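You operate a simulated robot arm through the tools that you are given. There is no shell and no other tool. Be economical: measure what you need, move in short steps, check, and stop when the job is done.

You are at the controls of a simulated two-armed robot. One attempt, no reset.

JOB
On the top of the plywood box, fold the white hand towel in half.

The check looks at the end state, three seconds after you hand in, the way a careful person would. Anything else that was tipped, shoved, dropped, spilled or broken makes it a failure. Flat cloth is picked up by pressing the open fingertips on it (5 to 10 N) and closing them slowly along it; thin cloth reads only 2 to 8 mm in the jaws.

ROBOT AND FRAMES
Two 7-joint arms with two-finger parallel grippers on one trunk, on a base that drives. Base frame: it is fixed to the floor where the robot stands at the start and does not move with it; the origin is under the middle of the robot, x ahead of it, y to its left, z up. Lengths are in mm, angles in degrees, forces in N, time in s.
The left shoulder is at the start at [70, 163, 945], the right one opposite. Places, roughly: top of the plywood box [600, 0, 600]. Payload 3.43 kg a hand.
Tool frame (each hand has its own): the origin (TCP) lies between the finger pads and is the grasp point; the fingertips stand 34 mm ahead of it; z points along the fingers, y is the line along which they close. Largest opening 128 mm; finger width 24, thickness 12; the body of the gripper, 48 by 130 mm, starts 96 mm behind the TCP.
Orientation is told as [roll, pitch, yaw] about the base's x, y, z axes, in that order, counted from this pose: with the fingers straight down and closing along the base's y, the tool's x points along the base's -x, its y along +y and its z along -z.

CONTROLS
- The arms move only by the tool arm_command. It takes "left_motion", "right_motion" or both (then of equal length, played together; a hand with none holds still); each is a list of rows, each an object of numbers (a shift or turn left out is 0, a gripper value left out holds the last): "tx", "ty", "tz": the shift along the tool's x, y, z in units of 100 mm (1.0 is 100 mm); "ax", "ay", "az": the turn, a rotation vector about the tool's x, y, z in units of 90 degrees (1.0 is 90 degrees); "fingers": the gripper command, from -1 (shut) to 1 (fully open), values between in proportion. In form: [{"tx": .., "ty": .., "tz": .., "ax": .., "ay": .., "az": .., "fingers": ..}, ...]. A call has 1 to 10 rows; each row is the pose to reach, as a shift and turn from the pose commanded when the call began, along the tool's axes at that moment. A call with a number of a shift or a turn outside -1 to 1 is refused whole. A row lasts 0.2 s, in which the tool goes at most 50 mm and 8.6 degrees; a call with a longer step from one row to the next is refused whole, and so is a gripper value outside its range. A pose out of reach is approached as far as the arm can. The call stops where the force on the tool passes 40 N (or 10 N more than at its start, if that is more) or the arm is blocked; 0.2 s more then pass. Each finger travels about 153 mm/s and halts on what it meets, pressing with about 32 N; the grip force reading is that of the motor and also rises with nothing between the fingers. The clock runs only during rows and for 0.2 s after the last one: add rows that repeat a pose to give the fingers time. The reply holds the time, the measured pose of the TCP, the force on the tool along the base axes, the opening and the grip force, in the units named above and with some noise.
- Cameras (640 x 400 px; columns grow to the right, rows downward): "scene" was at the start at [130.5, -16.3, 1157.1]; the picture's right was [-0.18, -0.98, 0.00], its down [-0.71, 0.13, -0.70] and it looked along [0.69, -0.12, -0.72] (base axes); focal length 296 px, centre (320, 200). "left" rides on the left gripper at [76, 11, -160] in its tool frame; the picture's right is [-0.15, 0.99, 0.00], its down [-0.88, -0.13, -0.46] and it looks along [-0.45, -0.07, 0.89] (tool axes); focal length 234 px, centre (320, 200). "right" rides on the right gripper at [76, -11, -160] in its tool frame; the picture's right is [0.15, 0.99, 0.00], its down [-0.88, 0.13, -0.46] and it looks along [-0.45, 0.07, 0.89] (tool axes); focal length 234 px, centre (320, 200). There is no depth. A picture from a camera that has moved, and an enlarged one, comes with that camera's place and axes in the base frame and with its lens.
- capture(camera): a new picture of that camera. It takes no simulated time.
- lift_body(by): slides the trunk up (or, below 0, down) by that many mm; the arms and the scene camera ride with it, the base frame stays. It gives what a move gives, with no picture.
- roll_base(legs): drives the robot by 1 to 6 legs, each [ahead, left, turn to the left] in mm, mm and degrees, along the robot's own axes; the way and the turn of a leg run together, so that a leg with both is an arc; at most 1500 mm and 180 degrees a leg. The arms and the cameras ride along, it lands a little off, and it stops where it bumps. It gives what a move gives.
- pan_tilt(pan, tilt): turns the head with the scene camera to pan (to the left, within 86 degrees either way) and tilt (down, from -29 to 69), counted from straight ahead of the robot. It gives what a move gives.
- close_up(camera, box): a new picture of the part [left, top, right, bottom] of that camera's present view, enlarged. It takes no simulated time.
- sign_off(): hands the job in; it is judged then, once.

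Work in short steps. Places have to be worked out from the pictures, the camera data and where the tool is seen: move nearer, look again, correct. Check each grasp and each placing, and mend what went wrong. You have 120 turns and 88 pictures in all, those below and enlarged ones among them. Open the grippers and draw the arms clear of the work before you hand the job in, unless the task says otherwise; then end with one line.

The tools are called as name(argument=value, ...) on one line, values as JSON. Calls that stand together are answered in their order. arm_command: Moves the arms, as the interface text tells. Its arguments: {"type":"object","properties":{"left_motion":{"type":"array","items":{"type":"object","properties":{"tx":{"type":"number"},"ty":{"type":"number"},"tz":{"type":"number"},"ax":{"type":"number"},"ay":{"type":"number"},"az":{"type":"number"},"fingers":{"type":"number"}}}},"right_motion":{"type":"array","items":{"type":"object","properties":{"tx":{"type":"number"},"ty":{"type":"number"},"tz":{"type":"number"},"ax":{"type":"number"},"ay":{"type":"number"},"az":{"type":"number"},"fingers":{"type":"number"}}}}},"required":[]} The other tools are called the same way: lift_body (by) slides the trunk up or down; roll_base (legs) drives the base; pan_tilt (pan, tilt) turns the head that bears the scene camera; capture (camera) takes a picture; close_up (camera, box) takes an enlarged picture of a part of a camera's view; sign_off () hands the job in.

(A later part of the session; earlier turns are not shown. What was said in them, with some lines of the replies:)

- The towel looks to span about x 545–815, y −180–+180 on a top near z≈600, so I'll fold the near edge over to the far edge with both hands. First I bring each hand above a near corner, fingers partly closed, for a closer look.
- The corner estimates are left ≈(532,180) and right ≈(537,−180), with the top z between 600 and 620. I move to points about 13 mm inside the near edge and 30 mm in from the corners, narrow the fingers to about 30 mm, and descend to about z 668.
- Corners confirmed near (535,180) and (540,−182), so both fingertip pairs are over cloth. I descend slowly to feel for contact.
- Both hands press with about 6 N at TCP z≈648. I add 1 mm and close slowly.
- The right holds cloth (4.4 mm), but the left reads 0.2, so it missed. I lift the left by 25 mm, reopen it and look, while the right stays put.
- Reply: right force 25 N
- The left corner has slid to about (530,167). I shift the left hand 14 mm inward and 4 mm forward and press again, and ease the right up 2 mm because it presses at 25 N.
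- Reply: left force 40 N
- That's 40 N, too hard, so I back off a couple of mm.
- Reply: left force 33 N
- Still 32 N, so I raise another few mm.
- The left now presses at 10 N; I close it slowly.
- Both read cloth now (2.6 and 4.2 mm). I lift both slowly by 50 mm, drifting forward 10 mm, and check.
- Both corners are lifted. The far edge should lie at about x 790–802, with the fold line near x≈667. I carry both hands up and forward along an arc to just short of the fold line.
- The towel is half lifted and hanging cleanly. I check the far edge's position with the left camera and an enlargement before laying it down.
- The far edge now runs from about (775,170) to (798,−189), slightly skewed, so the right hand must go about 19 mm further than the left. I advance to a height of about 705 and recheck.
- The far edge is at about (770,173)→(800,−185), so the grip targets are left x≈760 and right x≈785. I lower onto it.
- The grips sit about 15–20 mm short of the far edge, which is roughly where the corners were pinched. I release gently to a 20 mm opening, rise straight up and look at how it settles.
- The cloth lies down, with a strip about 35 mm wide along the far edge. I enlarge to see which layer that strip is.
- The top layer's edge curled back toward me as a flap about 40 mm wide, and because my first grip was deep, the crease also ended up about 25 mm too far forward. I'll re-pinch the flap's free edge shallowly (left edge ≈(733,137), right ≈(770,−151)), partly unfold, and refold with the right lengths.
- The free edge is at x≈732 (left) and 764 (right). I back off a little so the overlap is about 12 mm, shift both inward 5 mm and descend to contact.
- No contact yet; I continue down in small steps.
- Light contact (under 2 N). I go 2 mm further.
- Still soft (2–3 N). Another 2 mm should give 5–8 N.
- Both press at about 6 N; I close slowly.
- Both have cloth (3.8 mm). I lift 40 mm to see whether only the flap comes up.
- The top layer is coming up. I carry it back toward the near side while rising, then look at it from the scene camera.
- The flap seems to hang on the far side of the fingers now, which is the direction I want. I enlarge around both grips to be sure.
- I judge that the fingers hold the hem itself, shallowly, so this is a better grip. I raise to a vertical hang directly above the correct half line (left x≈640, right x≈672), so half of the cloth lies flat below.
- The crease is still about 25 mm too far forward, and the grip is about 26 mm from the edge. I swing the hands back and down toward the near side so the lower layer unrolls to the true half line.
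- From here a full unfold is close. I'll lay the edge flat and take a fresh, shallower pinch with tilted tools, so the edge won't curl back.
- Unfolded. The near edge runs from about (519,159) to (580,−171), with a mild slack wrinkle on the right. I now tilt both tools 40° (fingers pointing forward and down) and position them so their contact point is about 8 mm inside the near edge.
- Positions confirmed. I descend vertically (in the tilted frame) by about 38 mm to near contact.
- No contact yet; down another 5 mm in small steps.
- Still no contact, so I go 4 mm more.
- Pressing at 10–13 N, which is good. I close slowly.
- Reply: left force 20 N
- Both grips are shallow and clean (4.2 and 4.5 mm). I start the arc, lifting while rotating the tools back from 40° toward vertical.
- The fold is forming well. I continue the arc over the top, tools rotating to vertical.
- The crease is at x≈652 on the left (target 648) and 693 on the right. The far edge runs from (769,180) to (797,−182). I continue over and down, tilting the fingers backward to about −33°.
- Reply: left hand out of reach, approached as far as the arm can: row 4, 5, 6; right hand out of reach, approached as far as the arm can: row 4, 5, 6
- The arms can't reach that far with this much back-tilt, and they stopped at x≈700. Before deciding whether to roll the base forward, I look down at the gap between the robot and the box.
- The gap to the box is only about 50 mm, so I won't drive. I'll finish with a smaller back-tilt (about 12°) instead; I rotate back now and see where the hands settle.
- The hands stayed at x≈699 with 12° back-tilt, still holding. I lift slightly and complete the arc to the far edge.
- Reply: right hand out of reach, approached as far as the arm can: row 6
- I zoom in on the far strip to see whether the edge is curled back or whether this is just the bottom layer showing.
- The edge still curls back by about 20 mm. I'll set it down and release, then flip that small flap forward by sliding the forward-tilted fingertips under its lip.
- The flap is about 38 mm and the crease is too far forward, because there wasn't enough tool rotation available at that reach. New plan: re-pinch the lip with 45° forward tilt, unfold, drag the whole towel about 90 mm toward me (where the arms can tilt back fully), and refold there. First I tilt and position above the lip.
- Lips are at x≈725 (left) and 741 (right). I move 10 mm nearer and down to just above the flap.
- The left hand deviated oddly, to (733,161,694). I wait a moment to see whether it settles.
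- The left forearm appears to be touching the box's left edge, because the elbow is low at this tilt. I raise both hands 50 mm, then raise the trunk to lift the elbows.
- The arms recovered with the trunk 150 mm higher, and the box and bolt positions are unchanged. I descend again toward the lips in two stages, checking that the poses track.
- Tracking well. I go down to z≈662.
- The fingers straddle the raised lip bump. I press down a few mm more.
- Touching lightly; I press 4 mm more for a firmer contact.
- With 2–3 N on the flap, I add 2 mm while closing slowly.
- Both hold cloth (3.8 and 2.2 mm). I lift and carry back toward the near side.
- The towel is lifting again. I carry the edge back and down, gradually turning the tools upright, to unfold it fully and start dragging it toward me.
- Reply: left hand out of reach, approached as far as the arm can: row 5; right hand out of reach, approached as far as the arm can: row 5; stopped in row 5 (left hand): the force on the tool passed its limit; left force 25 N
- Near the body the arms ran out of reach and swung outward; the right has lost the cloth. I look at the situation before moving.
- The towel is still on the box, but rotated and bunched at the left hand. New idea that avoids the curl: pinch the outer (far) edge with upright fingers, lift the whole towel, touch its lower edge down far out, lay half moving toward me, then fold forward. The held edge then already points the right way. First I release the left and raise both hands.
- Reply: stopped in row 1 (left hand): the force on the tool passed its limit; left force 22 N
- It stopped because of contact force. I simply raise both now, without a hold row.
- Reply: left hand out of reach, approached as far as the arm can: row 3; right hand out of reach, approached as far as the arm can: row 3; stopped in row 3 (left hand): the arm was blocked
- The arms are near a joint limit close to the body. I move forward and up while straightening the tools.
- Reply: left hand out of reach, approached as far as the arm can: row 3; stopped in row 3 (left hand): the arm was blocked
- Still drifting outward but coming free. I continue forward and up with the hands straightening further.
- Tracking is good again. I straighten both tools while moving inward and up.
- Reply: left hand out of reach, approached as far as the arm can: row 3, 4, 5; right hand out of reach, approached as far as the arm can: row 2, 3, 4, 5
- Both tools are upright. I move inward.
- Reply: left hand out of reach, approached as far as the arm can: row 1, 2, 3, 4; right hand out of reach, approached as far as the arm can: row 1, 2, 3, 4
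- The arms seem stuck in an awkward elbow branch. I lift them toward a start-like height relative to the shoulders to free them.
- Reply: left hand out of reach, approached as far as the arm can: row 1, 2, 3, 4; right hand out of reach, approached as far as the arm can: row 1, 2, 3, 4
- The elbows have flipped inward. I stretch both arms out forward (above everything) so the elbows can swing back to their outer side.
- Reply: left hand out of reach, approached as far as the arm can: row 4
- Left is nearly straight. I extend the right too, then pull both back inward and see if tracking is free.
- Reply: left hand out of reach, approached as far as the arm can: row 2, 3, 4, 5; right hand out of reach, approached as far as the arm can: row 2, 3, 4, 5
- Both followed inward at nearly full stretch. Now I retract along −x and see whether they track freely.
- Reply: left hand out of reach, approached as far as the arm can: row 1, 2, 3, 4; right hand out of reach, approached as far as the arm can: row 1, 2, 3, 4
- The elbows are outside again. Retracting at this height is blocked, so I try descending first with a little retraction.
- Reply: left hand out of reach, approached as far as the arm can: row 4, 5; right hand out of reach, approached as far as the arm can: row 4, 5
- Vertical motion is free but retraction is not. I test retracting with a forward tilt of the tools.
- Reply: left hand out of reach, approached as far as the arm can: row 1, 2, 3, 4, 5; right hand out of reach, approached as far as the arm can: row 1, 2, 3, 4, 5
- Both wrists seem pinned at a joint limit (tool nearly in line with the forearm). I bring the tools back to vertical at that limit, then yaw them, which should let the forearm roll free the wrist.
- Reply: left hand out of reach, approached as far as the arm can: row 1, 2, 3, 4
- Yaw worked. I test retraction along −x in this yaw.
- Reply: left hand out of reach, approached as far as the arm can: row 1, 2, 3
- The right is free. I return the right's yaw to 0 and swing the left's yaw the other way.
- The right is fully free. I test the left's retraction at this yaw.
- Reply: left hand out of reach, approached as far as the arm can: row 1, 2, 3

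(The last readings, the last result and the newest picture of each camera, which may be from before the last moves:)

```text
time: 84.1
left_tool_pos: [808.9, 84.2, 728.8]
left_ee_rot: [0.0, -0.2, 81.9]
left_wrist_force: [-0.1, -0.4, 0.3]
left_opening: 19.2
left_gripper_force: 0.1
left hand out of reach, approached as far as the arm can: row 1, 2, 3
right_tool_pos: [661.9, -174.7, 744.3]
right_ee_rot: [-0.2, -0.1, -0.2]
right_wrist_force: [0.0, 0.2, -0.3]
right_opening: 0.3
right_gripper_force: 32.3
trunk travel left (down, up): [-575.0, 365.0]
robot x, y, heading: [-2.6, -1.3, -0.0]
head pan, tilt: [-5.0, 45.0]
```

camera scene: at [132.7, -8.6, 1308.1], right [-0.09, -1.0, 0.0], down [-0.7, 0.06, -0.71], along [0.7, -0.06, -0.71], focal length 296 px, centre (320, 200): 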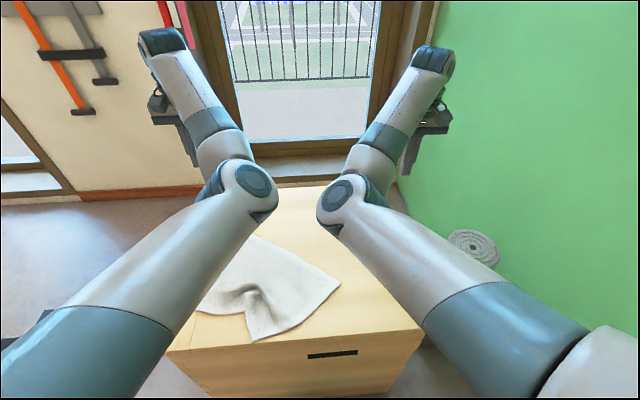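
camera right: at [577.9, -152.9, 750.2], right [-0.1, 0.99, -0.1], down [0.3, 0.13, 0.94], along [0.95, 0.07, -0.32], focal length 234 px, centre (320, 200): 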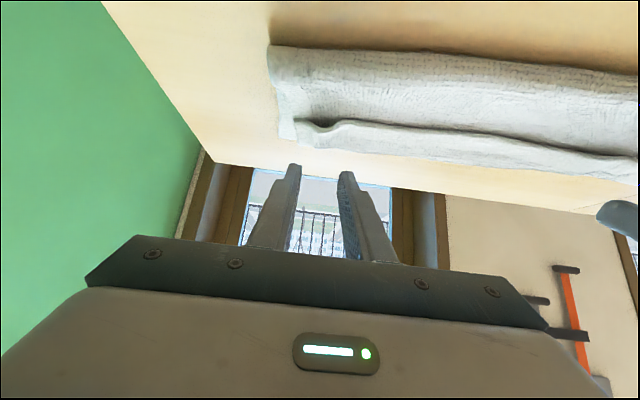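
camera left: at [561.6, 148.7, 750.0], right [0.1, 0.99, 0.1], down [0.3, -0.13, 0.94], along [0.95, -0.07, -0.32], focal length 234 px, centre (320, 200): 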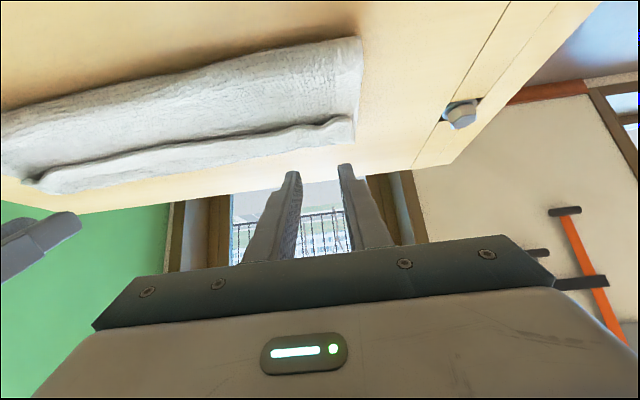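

Not yet. I mirror what freed the right: yaw back to 0, tilt back 25° while retracting, then return to vertical.

arm_command(left_motion=[{"az": 0.09}, {"az": 0.18}, {"az": 0.27}, {"az": 0.36}, {"az": 0.45}, {"az": 0.54}, {"az": 0.63}, {"az": 0.72}, {"az": 0.81}, {"az": 0.9}])

arm_command(left_motion=[{"tx": 0.05, "ty": 0.15, "ay": 0.09}, {"tx": 0.1, "ty": 0.3, "ay": 0.18}, {"tx": 0.3, "ty": 0.5, "ay": 0.27}, {"tx": 0.5, "ty": 0.7, "ay": 0.36}, {"tx": 0.7, "ty": 0.8, "ay": 0.4}])

arm_command(left_motion=[{"ay": -0.09}, {"ay": -0.18}, {"ay": -0.27}, {"ay": -0.36}, {"ay": -0.4}])

```text
time: 86.3
left_tool_pos: [810.0, 85.8, 729.3]
left_ee_rot: [0.1, 0.1, 0.7]
left_wrist_force: [0.6, 1.0, 0.0]
left_opening: 19.0
left_gripper_force: 0.0
right_tool_pos: [661.2, -174.2, 744.0]
right_ee_rot: [-0.1, -0.1, -0.3]
right_wrist_force: [0.3, 0.0, 1.2]
right_opening: 0.0
right_gripper_force: 32.0
trunk travel left (down, up): [-575.0, 365.0]
robot x, y, heading: [1.6, -0.1, 0.2]
head pan, tilt: [-5.0, 45.0]
```

```text
time: 87.5
left_tool_pos: [685.4, 153.9, 737.0]
left_ee_rot: [0.4, 33.2, 1.3]
left_wrist_force: [-1.0, 0.3, 0.1]
left_opening: 19.3
left_gripper_force: 0.1
left hand out of reach, approached as far as the arm can: row 1, 2, 3, 4, 5
right_tool_pos: [662.2, -175.9, 746.0]
right_ee_rot: [0.0, -0.2, -0.2]
right_wrist_force: [0.4, 0.7, 0.6]
right_opening: 0.1
right_gripper_force: 31.6
trunk travel left (down, up): [-575.0, 365.0]
robot x, y, heading: [-1.0, 1.2, -0.2]
head pan, tilt: [-5.0, 45.0]
```

```text
time: 88.7
left_tool_pos: [824.5, 135.2, 708.3]
left_ee_rot: [0.3, -2.7, 1.2]
left_wrist_force: [-0.2, 0.1, 0.2]
left_opening: 19.2
left_gripper_force: 0.1
left hand out of reach, approached as far as the arm can: row 1, 2, 3, 4, 5
right_tool_pos: [662.1, -174.7, 744.0]
right_ee_rot: [-0.2, -0.1, -0.2]
right_wrist_force: [0.2, -0.2, -0.1]
right_opening: 0.2
right_gripper_force: 32.2
trunk travel left (down, up): [-575.0, 365.0]
robot x, y, heading: [-2.5, -2.8, 0.1]
head pan, tilt: [-5.0, 45.0]
```

The left is still pinned. I try a sideways tilt (which lets the forearm roll turn), retract while tilted, then straighten.

arm_command(left_motion=[{"ax": 0.09}, {"ax": 0.18}, {"ax": 0.27}, {"ax": 0.36}, {"ax": 0.45}, {"tx": 0.3, "ax": 0.45}, {"tx": 0.6, "ax": 0.45}, {"tx": 0.9, "ax": 0.45}])

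```text
time: 90.5
left_tool_pos: [735.0, 132.6, 706.4]
left_ee_rot: [-40.4, -2.8, 1.3]
left_wrist_force: [0.0, 0.6, -0.7]
left_opening: 19.2
left_gripper_force: 0.0
left hand out of reach, approached as far as the arm can: row 1, 2, 3, 5
right_tool_pos: [661.0, -174.4, 744.1]
right_ee_rot: [-0.1, -0.1, -0.1]
right_wrist_force: [0.6, 0.1, 0.8]
right_opening: 0.1
right_gripper_force: 31.5
trunk travel left (down, up): [-575.0, 365.0]
robot x, y, heading: [1.9, -2.1, 0.2]
head pan, tilt: [-5.0, 45.0]
```

It retracted to x 735 while tilted. Now I straighten the roll there.

arm_command(left_motion=[{"tx": 0.2, "ax": -0.09}, {"tx": 0.3, "ax": -0.18}, {"tx": 0.3, "ax": -0.27}, {"tx": 0.3, "ax": -0.36}, {"tx": 0.3, "ax": -0.45}, {"tx": 0.3, "ax": -0.45}])

```text
time: 91.9
left_tool_pos: [705.6, 131.0, 704.3]
left_ee_rot: [0.4, -2.9, 1.1]
left_wrist_force: [-0.2, 0.5, 0.3]
left_opening: 19.2
left_gripper_force: 0.0
right_tool_pos: [661.8, -173.3, 744.0]
right_ee_rot: [-0.1, -0.1, -0.2]
right_wrist_force: [0.3, 1.0, -0.7]
right_opening: 0.0
right_gripper_force: 31.9
trunk travel left (down, up): [-575.0, 365.0]
robot x, y, heading: [0.4, 0.8, -0.0]
head pan, tilt: [-5.0, 45.0]
```

Both arms are free again. I raise both hands 100 mm with yaw −36° (to match the towel's present angle), then lower the trunk 100 mm back to a comfortable height.

arm_command(left_motion=[{"tz": -0.2, "az": 0.08, "ay": 0.01}, {"tz": -0.4, "az": 0.16, "ay": 0.02}, {"tz": -0.6, "az": 0.24, "ay": 0.03}, {"tz": -0.8, "az": 0.32, "ay": 0.03}, {"tz": -1.0, "az": 0.41, "ay": 0.03, "fingers": -0.4}], right_motion=[{"tz": -0.2, "az": 0.08}, {"tz": -0.4, "az": 0.16}, {"tz": -0.6, "az": 0.24}, {"tz": -0.8, "az": 0.32}, {"tz": -1.0, "az": 0.4, "fingers": -0.4}])

lift_body(by=-100)

```text
time: 93.1
left_tool_pos: [700.5, 131.2, 804.5]
left_ee_rot: [1.1, 0.4, -35.8]
left_wrist_force: [-0.5, -0.2, -0.4]
left_opening: 38.3
left_gripper_force: 0.0
right_tool_pos: [660.9, -175.2, 843.7]
right_ee_rot: [0.0, -0.2, -36.3]
right_wrist_force: [0.2, -0.8, -0.5]
right_opening: 38.5
right_gripper_force: 0.0
trunk travel left (down, up): [-575.0, 365.0]
robot x, y, heading: [-0.9, 1.6, 0.0]
head pan, tilt: [-5.0, 45.0]
```

```text
time: 94.4
left_tool_pos: [701.1, 131.9, 705.7]
left_ee_rot: [1.1, 0.3, -35.7]
left_wrist_force: [0.0, -0.5, -0.5]
left_opening: 38.5
left_gripper_force: 0.1
right_tool_pos: [660.9, -173.2, 744.5]
right_ee_rot: [0.0, -0.2, -36.1]
right_wrist_force: [-0.1, -0.5, -0.3]
right_opening: 38.5
right_gripper_force: 0.0
trunk travel left (down, up): [-475.0, 465.0]
robot x, y, heading: [1.6, 2.3, 0.1]
head pan, tilt: [-5.0, 45.0]
```

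I move the left above the far-left corner pinch point (697,166) and the right toward (530,−62).

arm_command(left_motion=[{"tx": 0.12, "ty": 0.12}, {"tx": 0.232, "ty": 0.25}, {"tx": 0.232, "ty": 0.25}], right_motion=[{"tx": 0.3, "ty": 0.04}, {"tx": 0.6, "ty": 0.08}, {"tx": 0.9, "ty": 0.08}])

arm_command(right_motion=[{"tx": 0.4, "ty": 0.03}, {"tx": 0.8, "ty": 0.05, "tz": 0.2}, {"tx": 0.8, "ty": 0.05, "tz": 0.4}])

capture(camera="left")

capture(camera="right")

```text
time: 95.2
left_tool_pos: [696.2, 163.8, 706.6]
left_ee_rot: [1.1, 0.3, -35.7]
left_wrist_force: [0.3, -0.4, -0.1]
left_opening: 38.3
left_gripper_force: 0.1
right_tool_pos: [593.2, -115.4, 745.3]
right_ee_rot: [0.0, -0.1, -36.1]
right_wrist_force: [-0.2, 0.2, -0.9]
right_opening: 38.3
right_gripper_force: 0.1
trunk travel left (down, up): [-475.0, 465.0]
robot x, y, heading: [4.5, 4.3, 0.0]
head pan, tilt: [-5.0, 45.0]
```

```text
time: 96.0
left_tool_pos: [696.2, 164.9, 706.2]
left_ee_rot: [1.1, 0.4, -35.7]
left_wrist_force: [-0.1, 0.5, -0.3]
left_opening: 38.0
left_gripper_force: 0.2
right_tool_pos: [532.0, -63.3, 703.0]
right_ee_rot: [0.0, -0.1, -36.2]
right_wrist_force: [-0.8, -0.6, 0.7]
right_opening: 38.3
right_gripper_force: 0.1
trunk travel left (down, up): [-475.0, 465.0]
robot x, y, heading: [1.6, -1.8, -0.3]
head pan, tilt: [-5.0, 45.0]
```

```text
4 pictures are left
camera left: at [640.5, 215.9, 866.7], right [0.7, 0.72, 0.02], down [0.64, -0.63, 0.45], along [0.33, -0.3, -0.89], focal length 234 px, centre (320, 200)
```

left: 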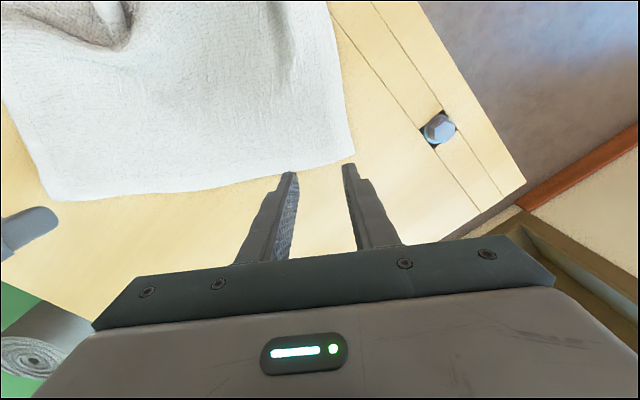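

```text
3 pictures are left
camera right: at [462.8, -28.6, 863.2], right [0.47, 0.89, 0.0], down [0.79, -0.41, 0.46], along [0.4, -0.21, -0.89], focal length 234 px, centre (320, 200)
```

right: 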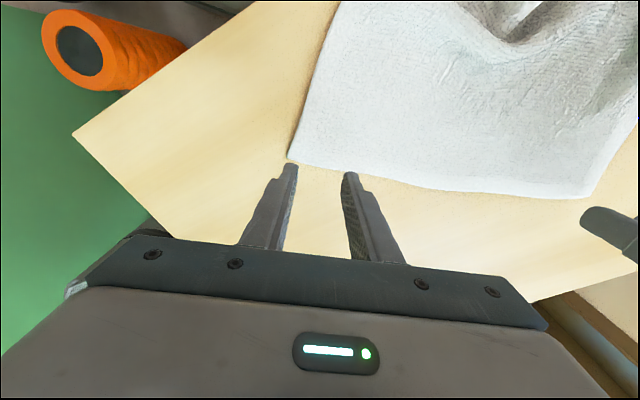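

The towel's outer edge is precisely located: corners (724,198) and (513,−96), matching the −36° yaw. I shift to 10 mm inside the edge and 30 mm from the corners, then descend to just above contact.

arm_command(left_motion=[{"tx": 0.069, "ty": 0.128, "tz": 0.15, "fingers": -0.5}, {"tx": 0.069, "ty": 0.128, "tz": 0.35, "fingers": -0.5}, {"tx": 0.069, "ty": 0.128, "tz": 0.48}, {"tx": 0.069, "ty": 0.128, "tz": 0.53}, {"tx": 0.069, "ty": 0.128, "tz": 0.55}, {"tx": 0.069, "ty": 0.128, "tz": 0.55}], right_motion=[{"tx": 0.063, "ty": -0.076, "tz": 0.15, "fingers": -0.5}, {"tx": 0.063, "ty": -0.076, "tz": 0.33, "fingers": -0.5}, {"tx": 0.063, "ty": -0.076, "tz": 0.45}, {"tx": 0.063, "ty": -0.076, "tz": 0.5}, {"tx": 0.063, "ty": -0.076, "tz": 0.52}, {"tx": 0.063, "ty": -0.076, "tz": 0.52}])

```text
time: 97.4
left_tool_pos: [700.3, 180.9, 651.3]
left_ee_rot: [1.2, 0.4, -35.7]
left_wrist_force: [0.0, -0.5, -1.0]
left_opening: 31.9
left_gripper_force: 0.1
right_tool_pos: [522.9, -66.4, 652.4]
right_ee_rot: [0.0, -0.1, -36.2]
right_wrist_force: [-0.3, -0.3, -0.2]
right_opening: 31.7
right_gripper_force: 0.0
trunk travel left (down, up): [-475.0, 465.0]
robot x, y, heading: [1.3, 2.3, 0.0]
head pan, tilt: [-5.0, 45.0]
```

Just above. I go down 5–6 mm for contact.

arm_command(left_motion=[{"tz": 0.02}, {"tz": 0.04}, {"tz": 0.05}, {"tz": 0.05}], right_motion=[{"tz": 0.02}, {"tz": 0.04}, {"tz": 0.06}, {"tz": 0.06}])

```text
time: 98.4
left_tool_pos: [698.5, 181.1, 647.9]
left_ee_rot: [1.1, 0.2, -35.6]
left_wrist_force: [1.9, 1.4, 7.8]
left_opening: 31.8
left_gripper_force: 0.0
right_tool_pos: [522.1, -65.8, 647.6]
right_ee_rot: [0.1, -0.1, -36.1]
right_wrist_force: [2.2, -0.3, 7.6]
right_opening: 31.9
right_gripper_force: 0.1
trunk travel left (down, up): [-475.0, 465.0]
robot x, y, heading: [-0.3, 3.7, 0.2]
head pan, tilt: [-5.0, 45.0]
```

About 8 N on both, which is ideal. I close slowly.

arm_command(left_motion=[{"fingers": -0.57}, {"fingers": -0.63}, {"fingers": -0.69}, {"fingers": -0.75}, {"fingers": -0.81}, {"fingers": -0.87}, {"fingers": -0.93}, {"fingers": -1}, {"fingers": -1}, {"fingers": -1}], right_motion=[{"fingers": -0.57}, {"fingers": -0.63}, {"fingers": -0.69}, {"fingers": -0.75}, {"fingers": -0.81}, {"fingers": -0.87}, {"fingers": -0.93}, {"fingers": -1}, {"fingers": -1}, {"fingers": -1}])

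```text
time: 100.6
left_tool_pos: [698.8, 180.9, 648.0]
left_ee_rot: [1.1, 0.3, -35.8]
left_wrist_force: [-2.4, -2.8, 7.8]
left_opening: 4.1
left_gripper_force: 31.9
right_tool_pos: [521.7, -65.9, 646.5]
right_ee_rot: [0.1, -0.2, -36.2]
right_wrist_force: [1.5, 1.1, 9.3]
right_opening: 0.0
right_gripper_force: 32.5
trunk travel left (down, up): [-475.0, 465.0]
robot x, y, heading: [-1.5, -0.5, -0.0]
head pan, tilt: [-5.0, 45.0]
```

The left holds (4.1 mm); the right slipped. I reopen the right, shift it 14 mm along the edge and 5 mm inward, and press again.

arm_command(right_motion=[{"tz": -0.05, "fingers": -0.8}, {"tz": -0.15, "fingers": -0.45}, {"tx": 0.05, "ty": 0.14, "tz": -0.15, "fingers": -0.45}, {"tx": 0.05, "ty": 0.14, "tz": -0.05, "fingers": -0.45}, {"tx": 0.05, "ty": 0.14, "tz": -0.01}, {"tx": 0.05, "ty": 0.14, "tz": 0.0}, {"tx": 0.05, "ty": 0.14, "tz": 0.0}])

```text
time: 102.2
left_tool_pos: [699.0, 182.5, 647.7]
left_ee_rot: [1.2, 0.2, -35.7]
left_wrist_force: [-0.2, 0.3, 7.5]
left_opening: 4.1
left_gripper_force: 32.1
right_tool_pos: [527.1, -52.2, 647.2]
right_ee_rot: [0.1, -0.2, -36.3]
right_wrist_force: [-0.9, -0.6, 6.9]
right_opening: 35.3
right_gripper_force: 0.0
trunk travel left (down, up): [-475.0, 465.0]
robot x, y, heading: [-3.1, 0.9, -0.0]
head pan, tilt: [-5.0, 45.0]
```

Pressing at 7 N; I close slowly, adding 1 mm.

arm_command(right_motion=[{"tz": 0.01, "fingers": -0.5}, {"tz": 0.01, "fingers": -0.57}, {"tz": 0.01, "fingers": -0.64}, {"tz": 0.01, "fingers": -0.71}, {"tz": 0.01, "fingers": -0.78}, {"tz": 0.01, "fingers": -0.85}, {"tz": 0.01, "fingers": -0.92}, {"tz": 0.01, "fingers": -1}, {"tz": 0.01, "fingers": -1}, {"tz": 0.01, "fingers": -1}])

```text
time: 104.4
left_tool_pos: [697.2, 180.8, 647.6]
left_ee_rot: [1.1, 0.1, -35.7]
left_wrist_force: [-1.7, -4.7, 5.2]
left_opening: 4.3
left_gripper_force: 31.5
right_tool_pos: [526.4, -52.5, 647.4]
right_ee_rot: [0.1, -0.2, -36.2]
right_wrist_force: [5.2, 5.8, 24.1]
right_opening: 4.5
right_gripper_force: 32.0
trunk travel left (down, up): [-475.0, 465.0]
robot x, y, heading: [0.4, 0.5, 0.1]
head pan, tilt: [-5.0, 45.0]
```

Both hold now (4.3 and 4.5 mm). I lift straight up.

arm_command(left_motion=[{"tz": -0.1}, {"tz": -0.3}, {"tz": -0.55}, {"tz": -0.8}, {"tz": -1.0}], right_motion=[{"tz": -0.1}, {"tz": -0.3}, {"tz": -0.55}, {"tz": -0.8}, {"tz": -1.0}])

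arm_command(left_motion=[{"tz": -0.25}, {"tz": -0.5}, {"tz": -0.75}, {"tz": -1.0}], right_motion=[{"tz": -0.25}, {"tz": -0.5}, {"tz": -0.75}, {"tz": -1.0}])

arm_command(left_motion=[{"tz": -0.2}, {"tz": -0.4}, {"tz": -0.6}, {"tz": -0.75}], right_motion=[{"tz": -0.2}, {"tz": -0.4}, {"tz": -0.6}, {"tz": -0.75}])

```text
time: 105.6
left_tool_pos: [698.9, 179.4, 746.6]
left_ee_rot: [1.1, 0.3, -35.7]
left_wrist_force: [-1.9, -4.5, 0.2]
left_opening: 4.5
left_gripper_force: 31.8
right_tool_pos: [525.6, -51.6, 745.8]
right_ee_rot: [0.0, -0.2, -36.2]
right_wrist_force: [2.2, 3.2, -1.5]
right_opening: 4.1
right_gripper_force: 32.2
trunk travel left (down, up): [-475.0, 465.0]
robot x, y, heading: [-1.0, -3.0, 0.0]
head pan, tilt: [-5.0, 45.0]
```

```text
time: 106.6
left_tool_pos: [696.2, 176.9, 847.2]
left_ee_rot: [1.1, 0.3, -35.6]
left_wrist_force: [-1.8, -1.5, 0.1]
left_opening: 4.3
left_gripper_force: 32.3
right_tool_pos: [525.7, -50.6, 845.2]
right_ee_rot: [0.0, -0.1, -36.0]
right_wrist_force: [1.2, 1.2, -0.8]
right_opening: 4.3
right_gripper_force: 32.0
trunk travel left (down, up): [-475.0, 465.0]
robot x, y, heading: [-2.4, -2.1, -0.0]
head pan, tilt: [-5.0, 45.0]
```

```text
time: 107.6
left_tool_pos: [697.7, 176.2, 920.7]
left_ee_rot: [1.2, 0.4, -35.7]
left_wrist_force: [0.1, -1.5, 1.1]
left_opening: 4.4
left_gripper_force: 31.7
right_tool_pos: [526.4, -51.1, 920.4]
right_ee_rot: [-0.1, -0.1, -36.2]
right_wrist_force: [0.8, 1.2, 0.0]
right_opening: 4.1
right_gripper_force: 32.5
trunk travel left (down, up): [-475.0, 465.0]
robot x, y, heading: [6.1, 2.4, 0.1]
head pan, tilt: [-5.0, 45.0]
```

The towel hangs clear. I swing the right hand forward and yaw both back to 0 so the held edge is parallel to y.

arm_command(left_motion=[{"tx": -0.02, "ty": -0.05, "az": -0.05}, {"tx": -0.04, "ty": -0.1, "az": -0.1}, {"tx": -0.05, "ty": -0.13, "az": -0.15}, {"tx": -0.068, "ty": -0.161, "az": -0.2}], right_motion=[{"tx": -0.25, "ty": 0.04, "az": -0.05}, {"tx": -0.5, "ty": 0.08, "az": -0.1}, {"tx": -0.75, "ty": 0.12, "az": -0.15}, {"tx": -0.993, "ty": 0.165, "az": -0.2}])

arm_command(left_motion=[{"ty": -0.05, "az": -0.05}, {"ty": -0.1, "az": -0.1}, {"tx": -0.01, "ty": -0.14, "az": -0.15}, {"tx": -0.015, "ty": -0.174, "az": -0.2}, {"tx": -0.015, "ty": -0.174, "az": -0.2}], right_motion=[{"tx": -0.21, "ty": -0.05, "az": -0.05}, {"tx": -0.42, "ty": -0.1, "az": -0.1}, {"tx": -0.63, "ty": -0.16, "az": -0.15}, {"tx": -0.846, "ty": -0.209, "az": -0.2}, {"tx": -0.846, "ty": -0.209, "az": -0.2}])

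capture(camera="scene")

```text
time: 108.6
left_tool_pos: [694.6, 158.6, 920.2]
left_ee_rot: [1.1, 0.0, -17.7]
left_wrist_force: [0.8, 0.4, -0.1]
left_opening: 4.3
left_gripper_force: 32.0
right_tool_pos: [616.5, -97.3, 919.6]
right_ee_rot: [0.0, -0.1, -18.1]
right_wrist_force: [0.0, -0.1, 0.5]
right_opening: 4.3
right_gripper_force: 31.7
trunk travel left (down, up): [-475.0, 465.0]
robot x, y, heading: [-4.1, 1.9, 0.2]
head pan, tilt: [-5.0, 45.0]
```

```text
time: 109.8
left_tool_pos: [690.2, 141.4, 921.3]
left_ee_rot: [1.1, -0.3, 0.3]
left_wrist_force: [-0.2, -2.3, -0.5]
left_opening: 4.2
left_gripper_force: 31.7
right_tool_pos: [689.1, -143.9, 920.5]
right_ee_rot: [-0.1, -0.2, -0.1]
right_wrist_force: [0.3, 1.9, 0.2]
right_opening: 4.1
right_gripper_force: 32.2
trunk travel left (down, up): [-475.0, 465.0]
robot x, y, heading: [-3.3, -1.8, 0.3]
head pan, tilt: [-5.0, 45.0]
```

```text
2 pictures are left
camera scene: at [132.4, -8.8, 1208.2], right [-0.09, -1.0, 0.0], down [-0.7, 0.06, -0.71], along [0.7, -0.06, -0.71], focal length 296 px, centre (320, 200)
```

scene: 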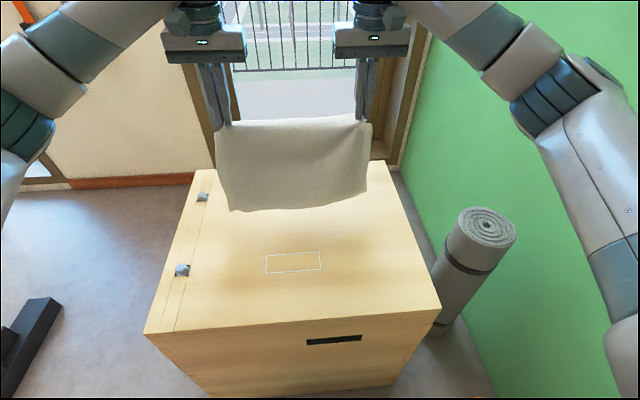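

The towel hangs cleanly with the held edge up. The lower edge looks slanted, so I spend one enlarged picture to measure that before laying it.

close_up(camera="scene", box=[190, 90, 400, 221])

```text
3.05 times, centred on (295, 156) of scene
camera zoom: at [132.4, -8.8, 1208.2], right [-0.09, -1.0, 0.0], down [-0.7, 0.06, -0.71], along [0.7, -0.06, -0.71], focal length 901 px, centre (396, 336)
```

zoom: 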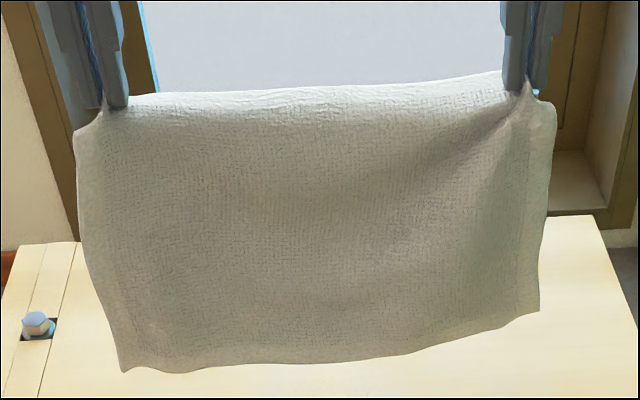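

The slant looks mostly like residual swing. I let it settle while moving to x≈715, then lower until the lower edge is about to touch.

arm_command(left_motion=[{"tx": -0.06}, {"tx": -0.12}, {"tx": -0.18}, {"tx": -0.25}, {"tx": -0.25}, {"tx": -0.25}, {"tx": -0.25}, {"tx": -0.25}, {"tx": -0.25, "tz": 0.1}, {"tx": -0.25, "tz": 0.25}], right_motion=[{"tx": -0.06}, {"tx": -0.12}, {"tx": -0.18}, {"tx": -0.25}, {"tx": -0.25}, {"tx": -0.25}, {"tx": -0.25}, {"tx": -0.25}, {"tx": -0.25, "tz": 0.1}, {"tx": -0.25, "tz": 0.25}])

arm_command(left_motion=[{"tz": 0.0}, {"tz": 0.0}, {"tz": 0.0}, {"tz": 0.0}, {"tz": 0.0}, {"tx": 0.07, "tz": 0.08}, {"tx": 0.14, "tz": 0.16}], right_motion=[{"tz": 0.0}, {"tz": 0.0}, {"tz": 0.0}, {"tz": 0.0}, {"tz": 0.0}, {"tx": 0.07, "tz": 0.08}, {"tx": 0.14, "tz": 0.16}])

```text
time: 112.0
left_tool_pos: [717.0, 141.9, 895.6]
left_ee_rot: [1.1, -0.2, 0.4]
left_wrist_force: [0.6, -1.7, -0.4]
left_opening: 4.2
left_gripper_force: 32.0
right_tool_pos: [715.3, -142.8, 895.2]
right_ee_rot: [0.0, 0.0, -0.3]
right_wrist_force: [0.4, 2.5, -1.0]
right_opening: 3.7
right_gripper_force: 32.5
trunk travel left (down, up): [-475.0, 465.0]
robot x, y, heading: [0.6, -0.9, 0.1]
head pan, tilt: [-5.0, 45.0]
```

```text
time: 113.6
left_tool_pos: [701.0, 143.0, 879.0]
left_ee_rot: [1.1, -0.3, 0.3]
left_wrist_force: [0.6, -2.8, -0.6]
left_opening: 4.5
left_gripper_force: 32.4
right_tool_pos: [700.7, -142.0, 878.3]
right_ee_rot: [-0.1, -0.1, -0.2]
right_wrist_force: [0.9, 2.7, -0.2]
right_opening: 4.1
right_gripper_force: 32.1
trunk travel left (down, up): [-475.0, 465.0]
robot x, y, heading: [-0.2, -2.2, 0.1]
head pan, tilt: [-5.0, 45.0]
```

The lower edge should be touching at x≈712. I lay the lower half down by moving toward me while lowering.

arm_command(left_motion=[{"tx": 0.17, "tz": 0.13}, {"tx": 0.33, "tz": 0.26}, {"tx": 0.49, "tz": 0.38}, {"tx": 0.62, "tz": 0.51}, {"tx": 0.76, "tz": 0.65}, {"tx": 0.89, "tz": 0.78}], right_motion=[{"tx": 0.17, "tz": 0.13}, {"tx": 0.33, "tz": 0.26}, {"tx": 0.49, "tz": 0.38}, {"tx": 0.62, "tz": 0.51}, {"tx": 0.76, "tz": 0.65}, {"tx": 0.89, "tz": 0.78}])

arm_command(left_motion=[{"tx": 0.14, "tz": 0.15}, {"tx": 0.27, "tz": 0.3}, {"tx": 0.38, "tz": 0.45}, {"tx": 0.38, "tz": 0.45}], right_motion=[{"tx": 0.14, "tz": 0.15}, {"tx": 0.27, "tz": 0.3}, {"tx": 0.38, "tz": 0.45}, {"tx": 0.38, "tz": 0.45}])

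```text
time: 115.0
left_tool_pos: [612.6, 142.7, 801.3]
left_ee_rot: [1.0, -0.4, 0.3]
left_wrist_force: [-0.1, -2.5, 0.5]
left_opening: 4.5
left_gripper_force: 31.8
right_tool_pos: [611.7, -142.3, 801.5]
right_ee_rot: [-0.1, -0.1, -0.2]
right_wrist_force: [0.7, 2.5, -0.2]
right_opening: 4.0
right_gripper_force: 31.6
trunk travel left (down, up): [-475.0, 465.0]
robot x, y, heading: [-0.2, -2.3, -0.0]
head pan, tilt: [-5.0, 45.0]
```

```text
time: 116.0
left_tool_pos: [573.6, 143.8, 755.4]
left_ee_rot: [1.1, -0.3, 0.3]
left_wrist_force: [0.4, -3.8, -0.2]
left_opening: 4.5
left_gripper_force: 32.2
right_tool_pos: [574.1, -141.4, 755.9]
right_ee_rot: [0.0, -0.1, -0.2]
right_wrist_force: [-1.0, 2.4, 0.0]
right_opening: 4.2
right_gripper_force: 32.2
trunk travel left (down, up): [-475.0, 465.0]
robot x, y, heading: [3.2, -0.9, 0.1]
head pan, tilt: [-5.0, 45.0]
```

Half should be laid. I use the last picture on the right hand camera, which sees both far corners of the lower layer, to aim the final placement.

capture(camera="right")

```text
0 pictures are left
camera right: at [497.3, -154.7, 915.1], right [-0.14, 0.99, 0.0], down [0.88, 0.13, 0.46], along [0.45, 0.06, -0.89], focal length 234 px, centre (320, 200)
```

right: 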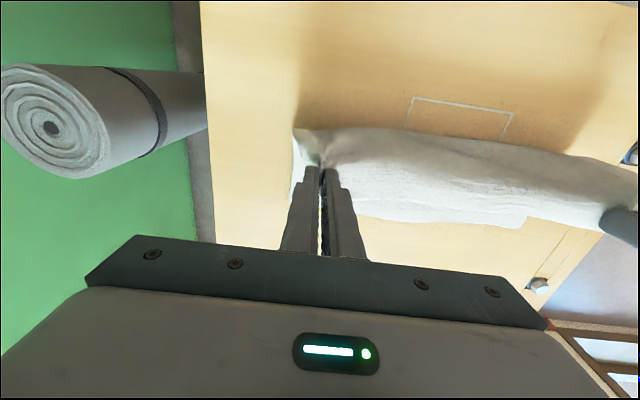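

The lower layer's far edge is at about x 658 (left) to 667 (right), and the crease is near x≈537, which is half. I fold forward along a small arc, ending with grips at x≈648 (left) and 655 (right), about 10 mm short of that edge.

arm_command(left_motion=[{"tx": -0.12, "tz": 0.08}, {"tx": -0.23, "tz": 0.17}, {"tx": -0.36, "tz": 0.29}, {"tx": -0.48, "tz": 0.42}, {"tx": -0.57, "tz": 0.56}, {"tx": -0.65, "tz": 0.7}, {"tx": -0.73, "tz": 0.84}, {"tx": -0.745, "tz": 0.95}, {"tx": -0.745, "tz": 0.99}, {"tx": -0.745, "tz": 0.99}], right_motion=[{"tx": -0.12, "tz": 0.08}, {"tx": -0.24, "tz": 0.17}, {"tx": -0.38, "tz": 0.29}, {"tx": -0.51, "tz": 0.42}, {"tx": -0.61, "tz": 0.56}, {"tx": -0.7, "tz": 0.7}, {"tx": -0.79, "tz": 0.84}, {"tx": -0.81, "tz": 0.95}, {"tx": -0.81, "tz": 0.99}, {"tx": -0.81, "tz": 0.99}])

```text
time: 118.2
left_tool_pos: [651.0, 145.5, 657.7]
left_ee_rot: [1.0, -0.4, 0.3]
left_wrist_force: [0.0, -5.4, 0.7]
left_opening: 4.0
left_gripper_force: 31.6
right_tool_pos: [654.4, -143.2, 658.0]
right_ee_rot: [0.0, -0.1, 0.0]
right_wrist_force: [0.4, 4.7, 0.2]
right_opening: 3.7
right_gripper_force: 32.1
trunk travel left (down, up): [-475.0, 465.0]
robot x, y, heading: [2.8, 0.9, 0.3]
head pan, tilt: [-5.0, 45.0]
```

In place with light contact. I release slowly, keep still a moment, then rise straight up.

arm_command(left_motion=[{"ty": -0.02, "tz": 0.02}, {"ty": -0.03, "tz": 0.03, "fingers": -0.93}, {"ty": -0.03, "tz": 0.03, "fingers": -0.85}, {"ty": -0.03, "tz": 0.03, "fingers": -0.75}, {"ty": -0.03, "tz": 0.03, "fingers": -0.65}, {"ty": -0.03, "tz": 0.03, "fingers": -0.65}, {"ty": -0.03, "tz": -0.05, "fingers": -0.65}, {"ty": -0.03, "tz": -0.25, "fingers": -0.65}, {"ty": -0.03, "tz": -0.6, "fingers": -0.65}, {"ty": -0.03, "tz": -1.0, "fingers": -0.65}], right_motion=[{"ty": 0.02, "tz": 0.02}, {"ty": 0.03, "tz": 0.03, "fingers": -0.93}, {"ty": 0.03, "tz": 0.03, "fingers": -0.85}, {"ty": 0.03, "tz": 0.03, "fingers": -0.75}, {"ty": 0.03, "tz": 0.03, "fingers": -0.65}, {"ty": 0.03, "tz": 0.03, "fingers": -0.65}, {"ty": 0.03, "tz": -0.05, "fingers": -0.65}, {"ty": 0.03, "tz": -0.25, "fingers": -0.65}, {"ty": 0.03, "tz": -0.6, "fingers": -0.65}, {"ty": 0.03, "tz": -1.0, "fingers": -0.65}])

```text
time: 120.4
left_tool_pos: [648.2, 142.0, 756.8]
left_ee_rot: [1.2, -0.4, 0.2]
left_wrist_force: [-0.2, -0.5, -0.2]
left_opening: 22.5
left_gripper_force: 0.1
right_tool_pos: [654.9, -139.7, 759.5]
right_ee_rot: [-0.1, -0.1, -0.2]
right_wrist_force: [-1.1, -0.2, -0.3]
right_opening: 22.2
right_gripper_force: 0.1
trunk travel left (down, up): [-475.0, 465.0]
robot x, y, heading: [1.7, -0.0, -0.0]
head pan, tilt: [-5.0, 45.0]
```

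The grippers are open and clear of the cloth with no load. I raise them further, move them outward and open fully.

arm_command(left_motion=[{"tz": -0.3, "fingers": 0.0}, {"tz": -0.6, "fingers": 0.5}, {"tz": -0.9, "ty": 0.2, "fingers": 1.0}, {"tz": -1.0, "ty": 0.5, "fingers": 1.0}, {"tz": -1.0, "ty": 0.7, "fingers": 1.0}], right_motion=[{"tz": -0.3, "fingers": 0.0}, {"tz": -0.6, "fingers": 0.5}, {"tz": -0.9, "ty": -0.2, "fingers": 1.0}, {"tz": -1.0, "ty": -0.5, "fingers": 1.0}, {"tz": -1.0, "ty": -0.7, "fingers": 1.0}])

```text
time: 121.6
left_tool_pos: [646.9, 209.3, 859.5]
left_ee_rot: [1.2, -0.4, 0.4]
left_wrist_force: [-0.2, 0.8, -0.6]
left_opening: 128.0
left_gripper_force: 0.0
right_tool_pos: [653.9, -210.5, 859.4]
right_ee_rot: [-0.1, -0.2, -0.1]
right_wrist_force: [0.0, 1.0, -0.3]
right_opening: 127.8
right_gripper_force: 0.1
trunk travel left (down, up): [-475.0, 465.0]
robot x, y, heading: [0.5, 0.1, 0.2]
head pan, tilt: [-5.0, 45.0]
```

The arms are clear and the grippers open; I hand the job in.

sign_off()

```text
The job is handed in.
```

I handed in the towel folded in half on the plywood box. I had no pictures left to check the final fold, so edge alignment rests on the last mid-fold picture and the hand positions; the grippers are open and the arms are clear.
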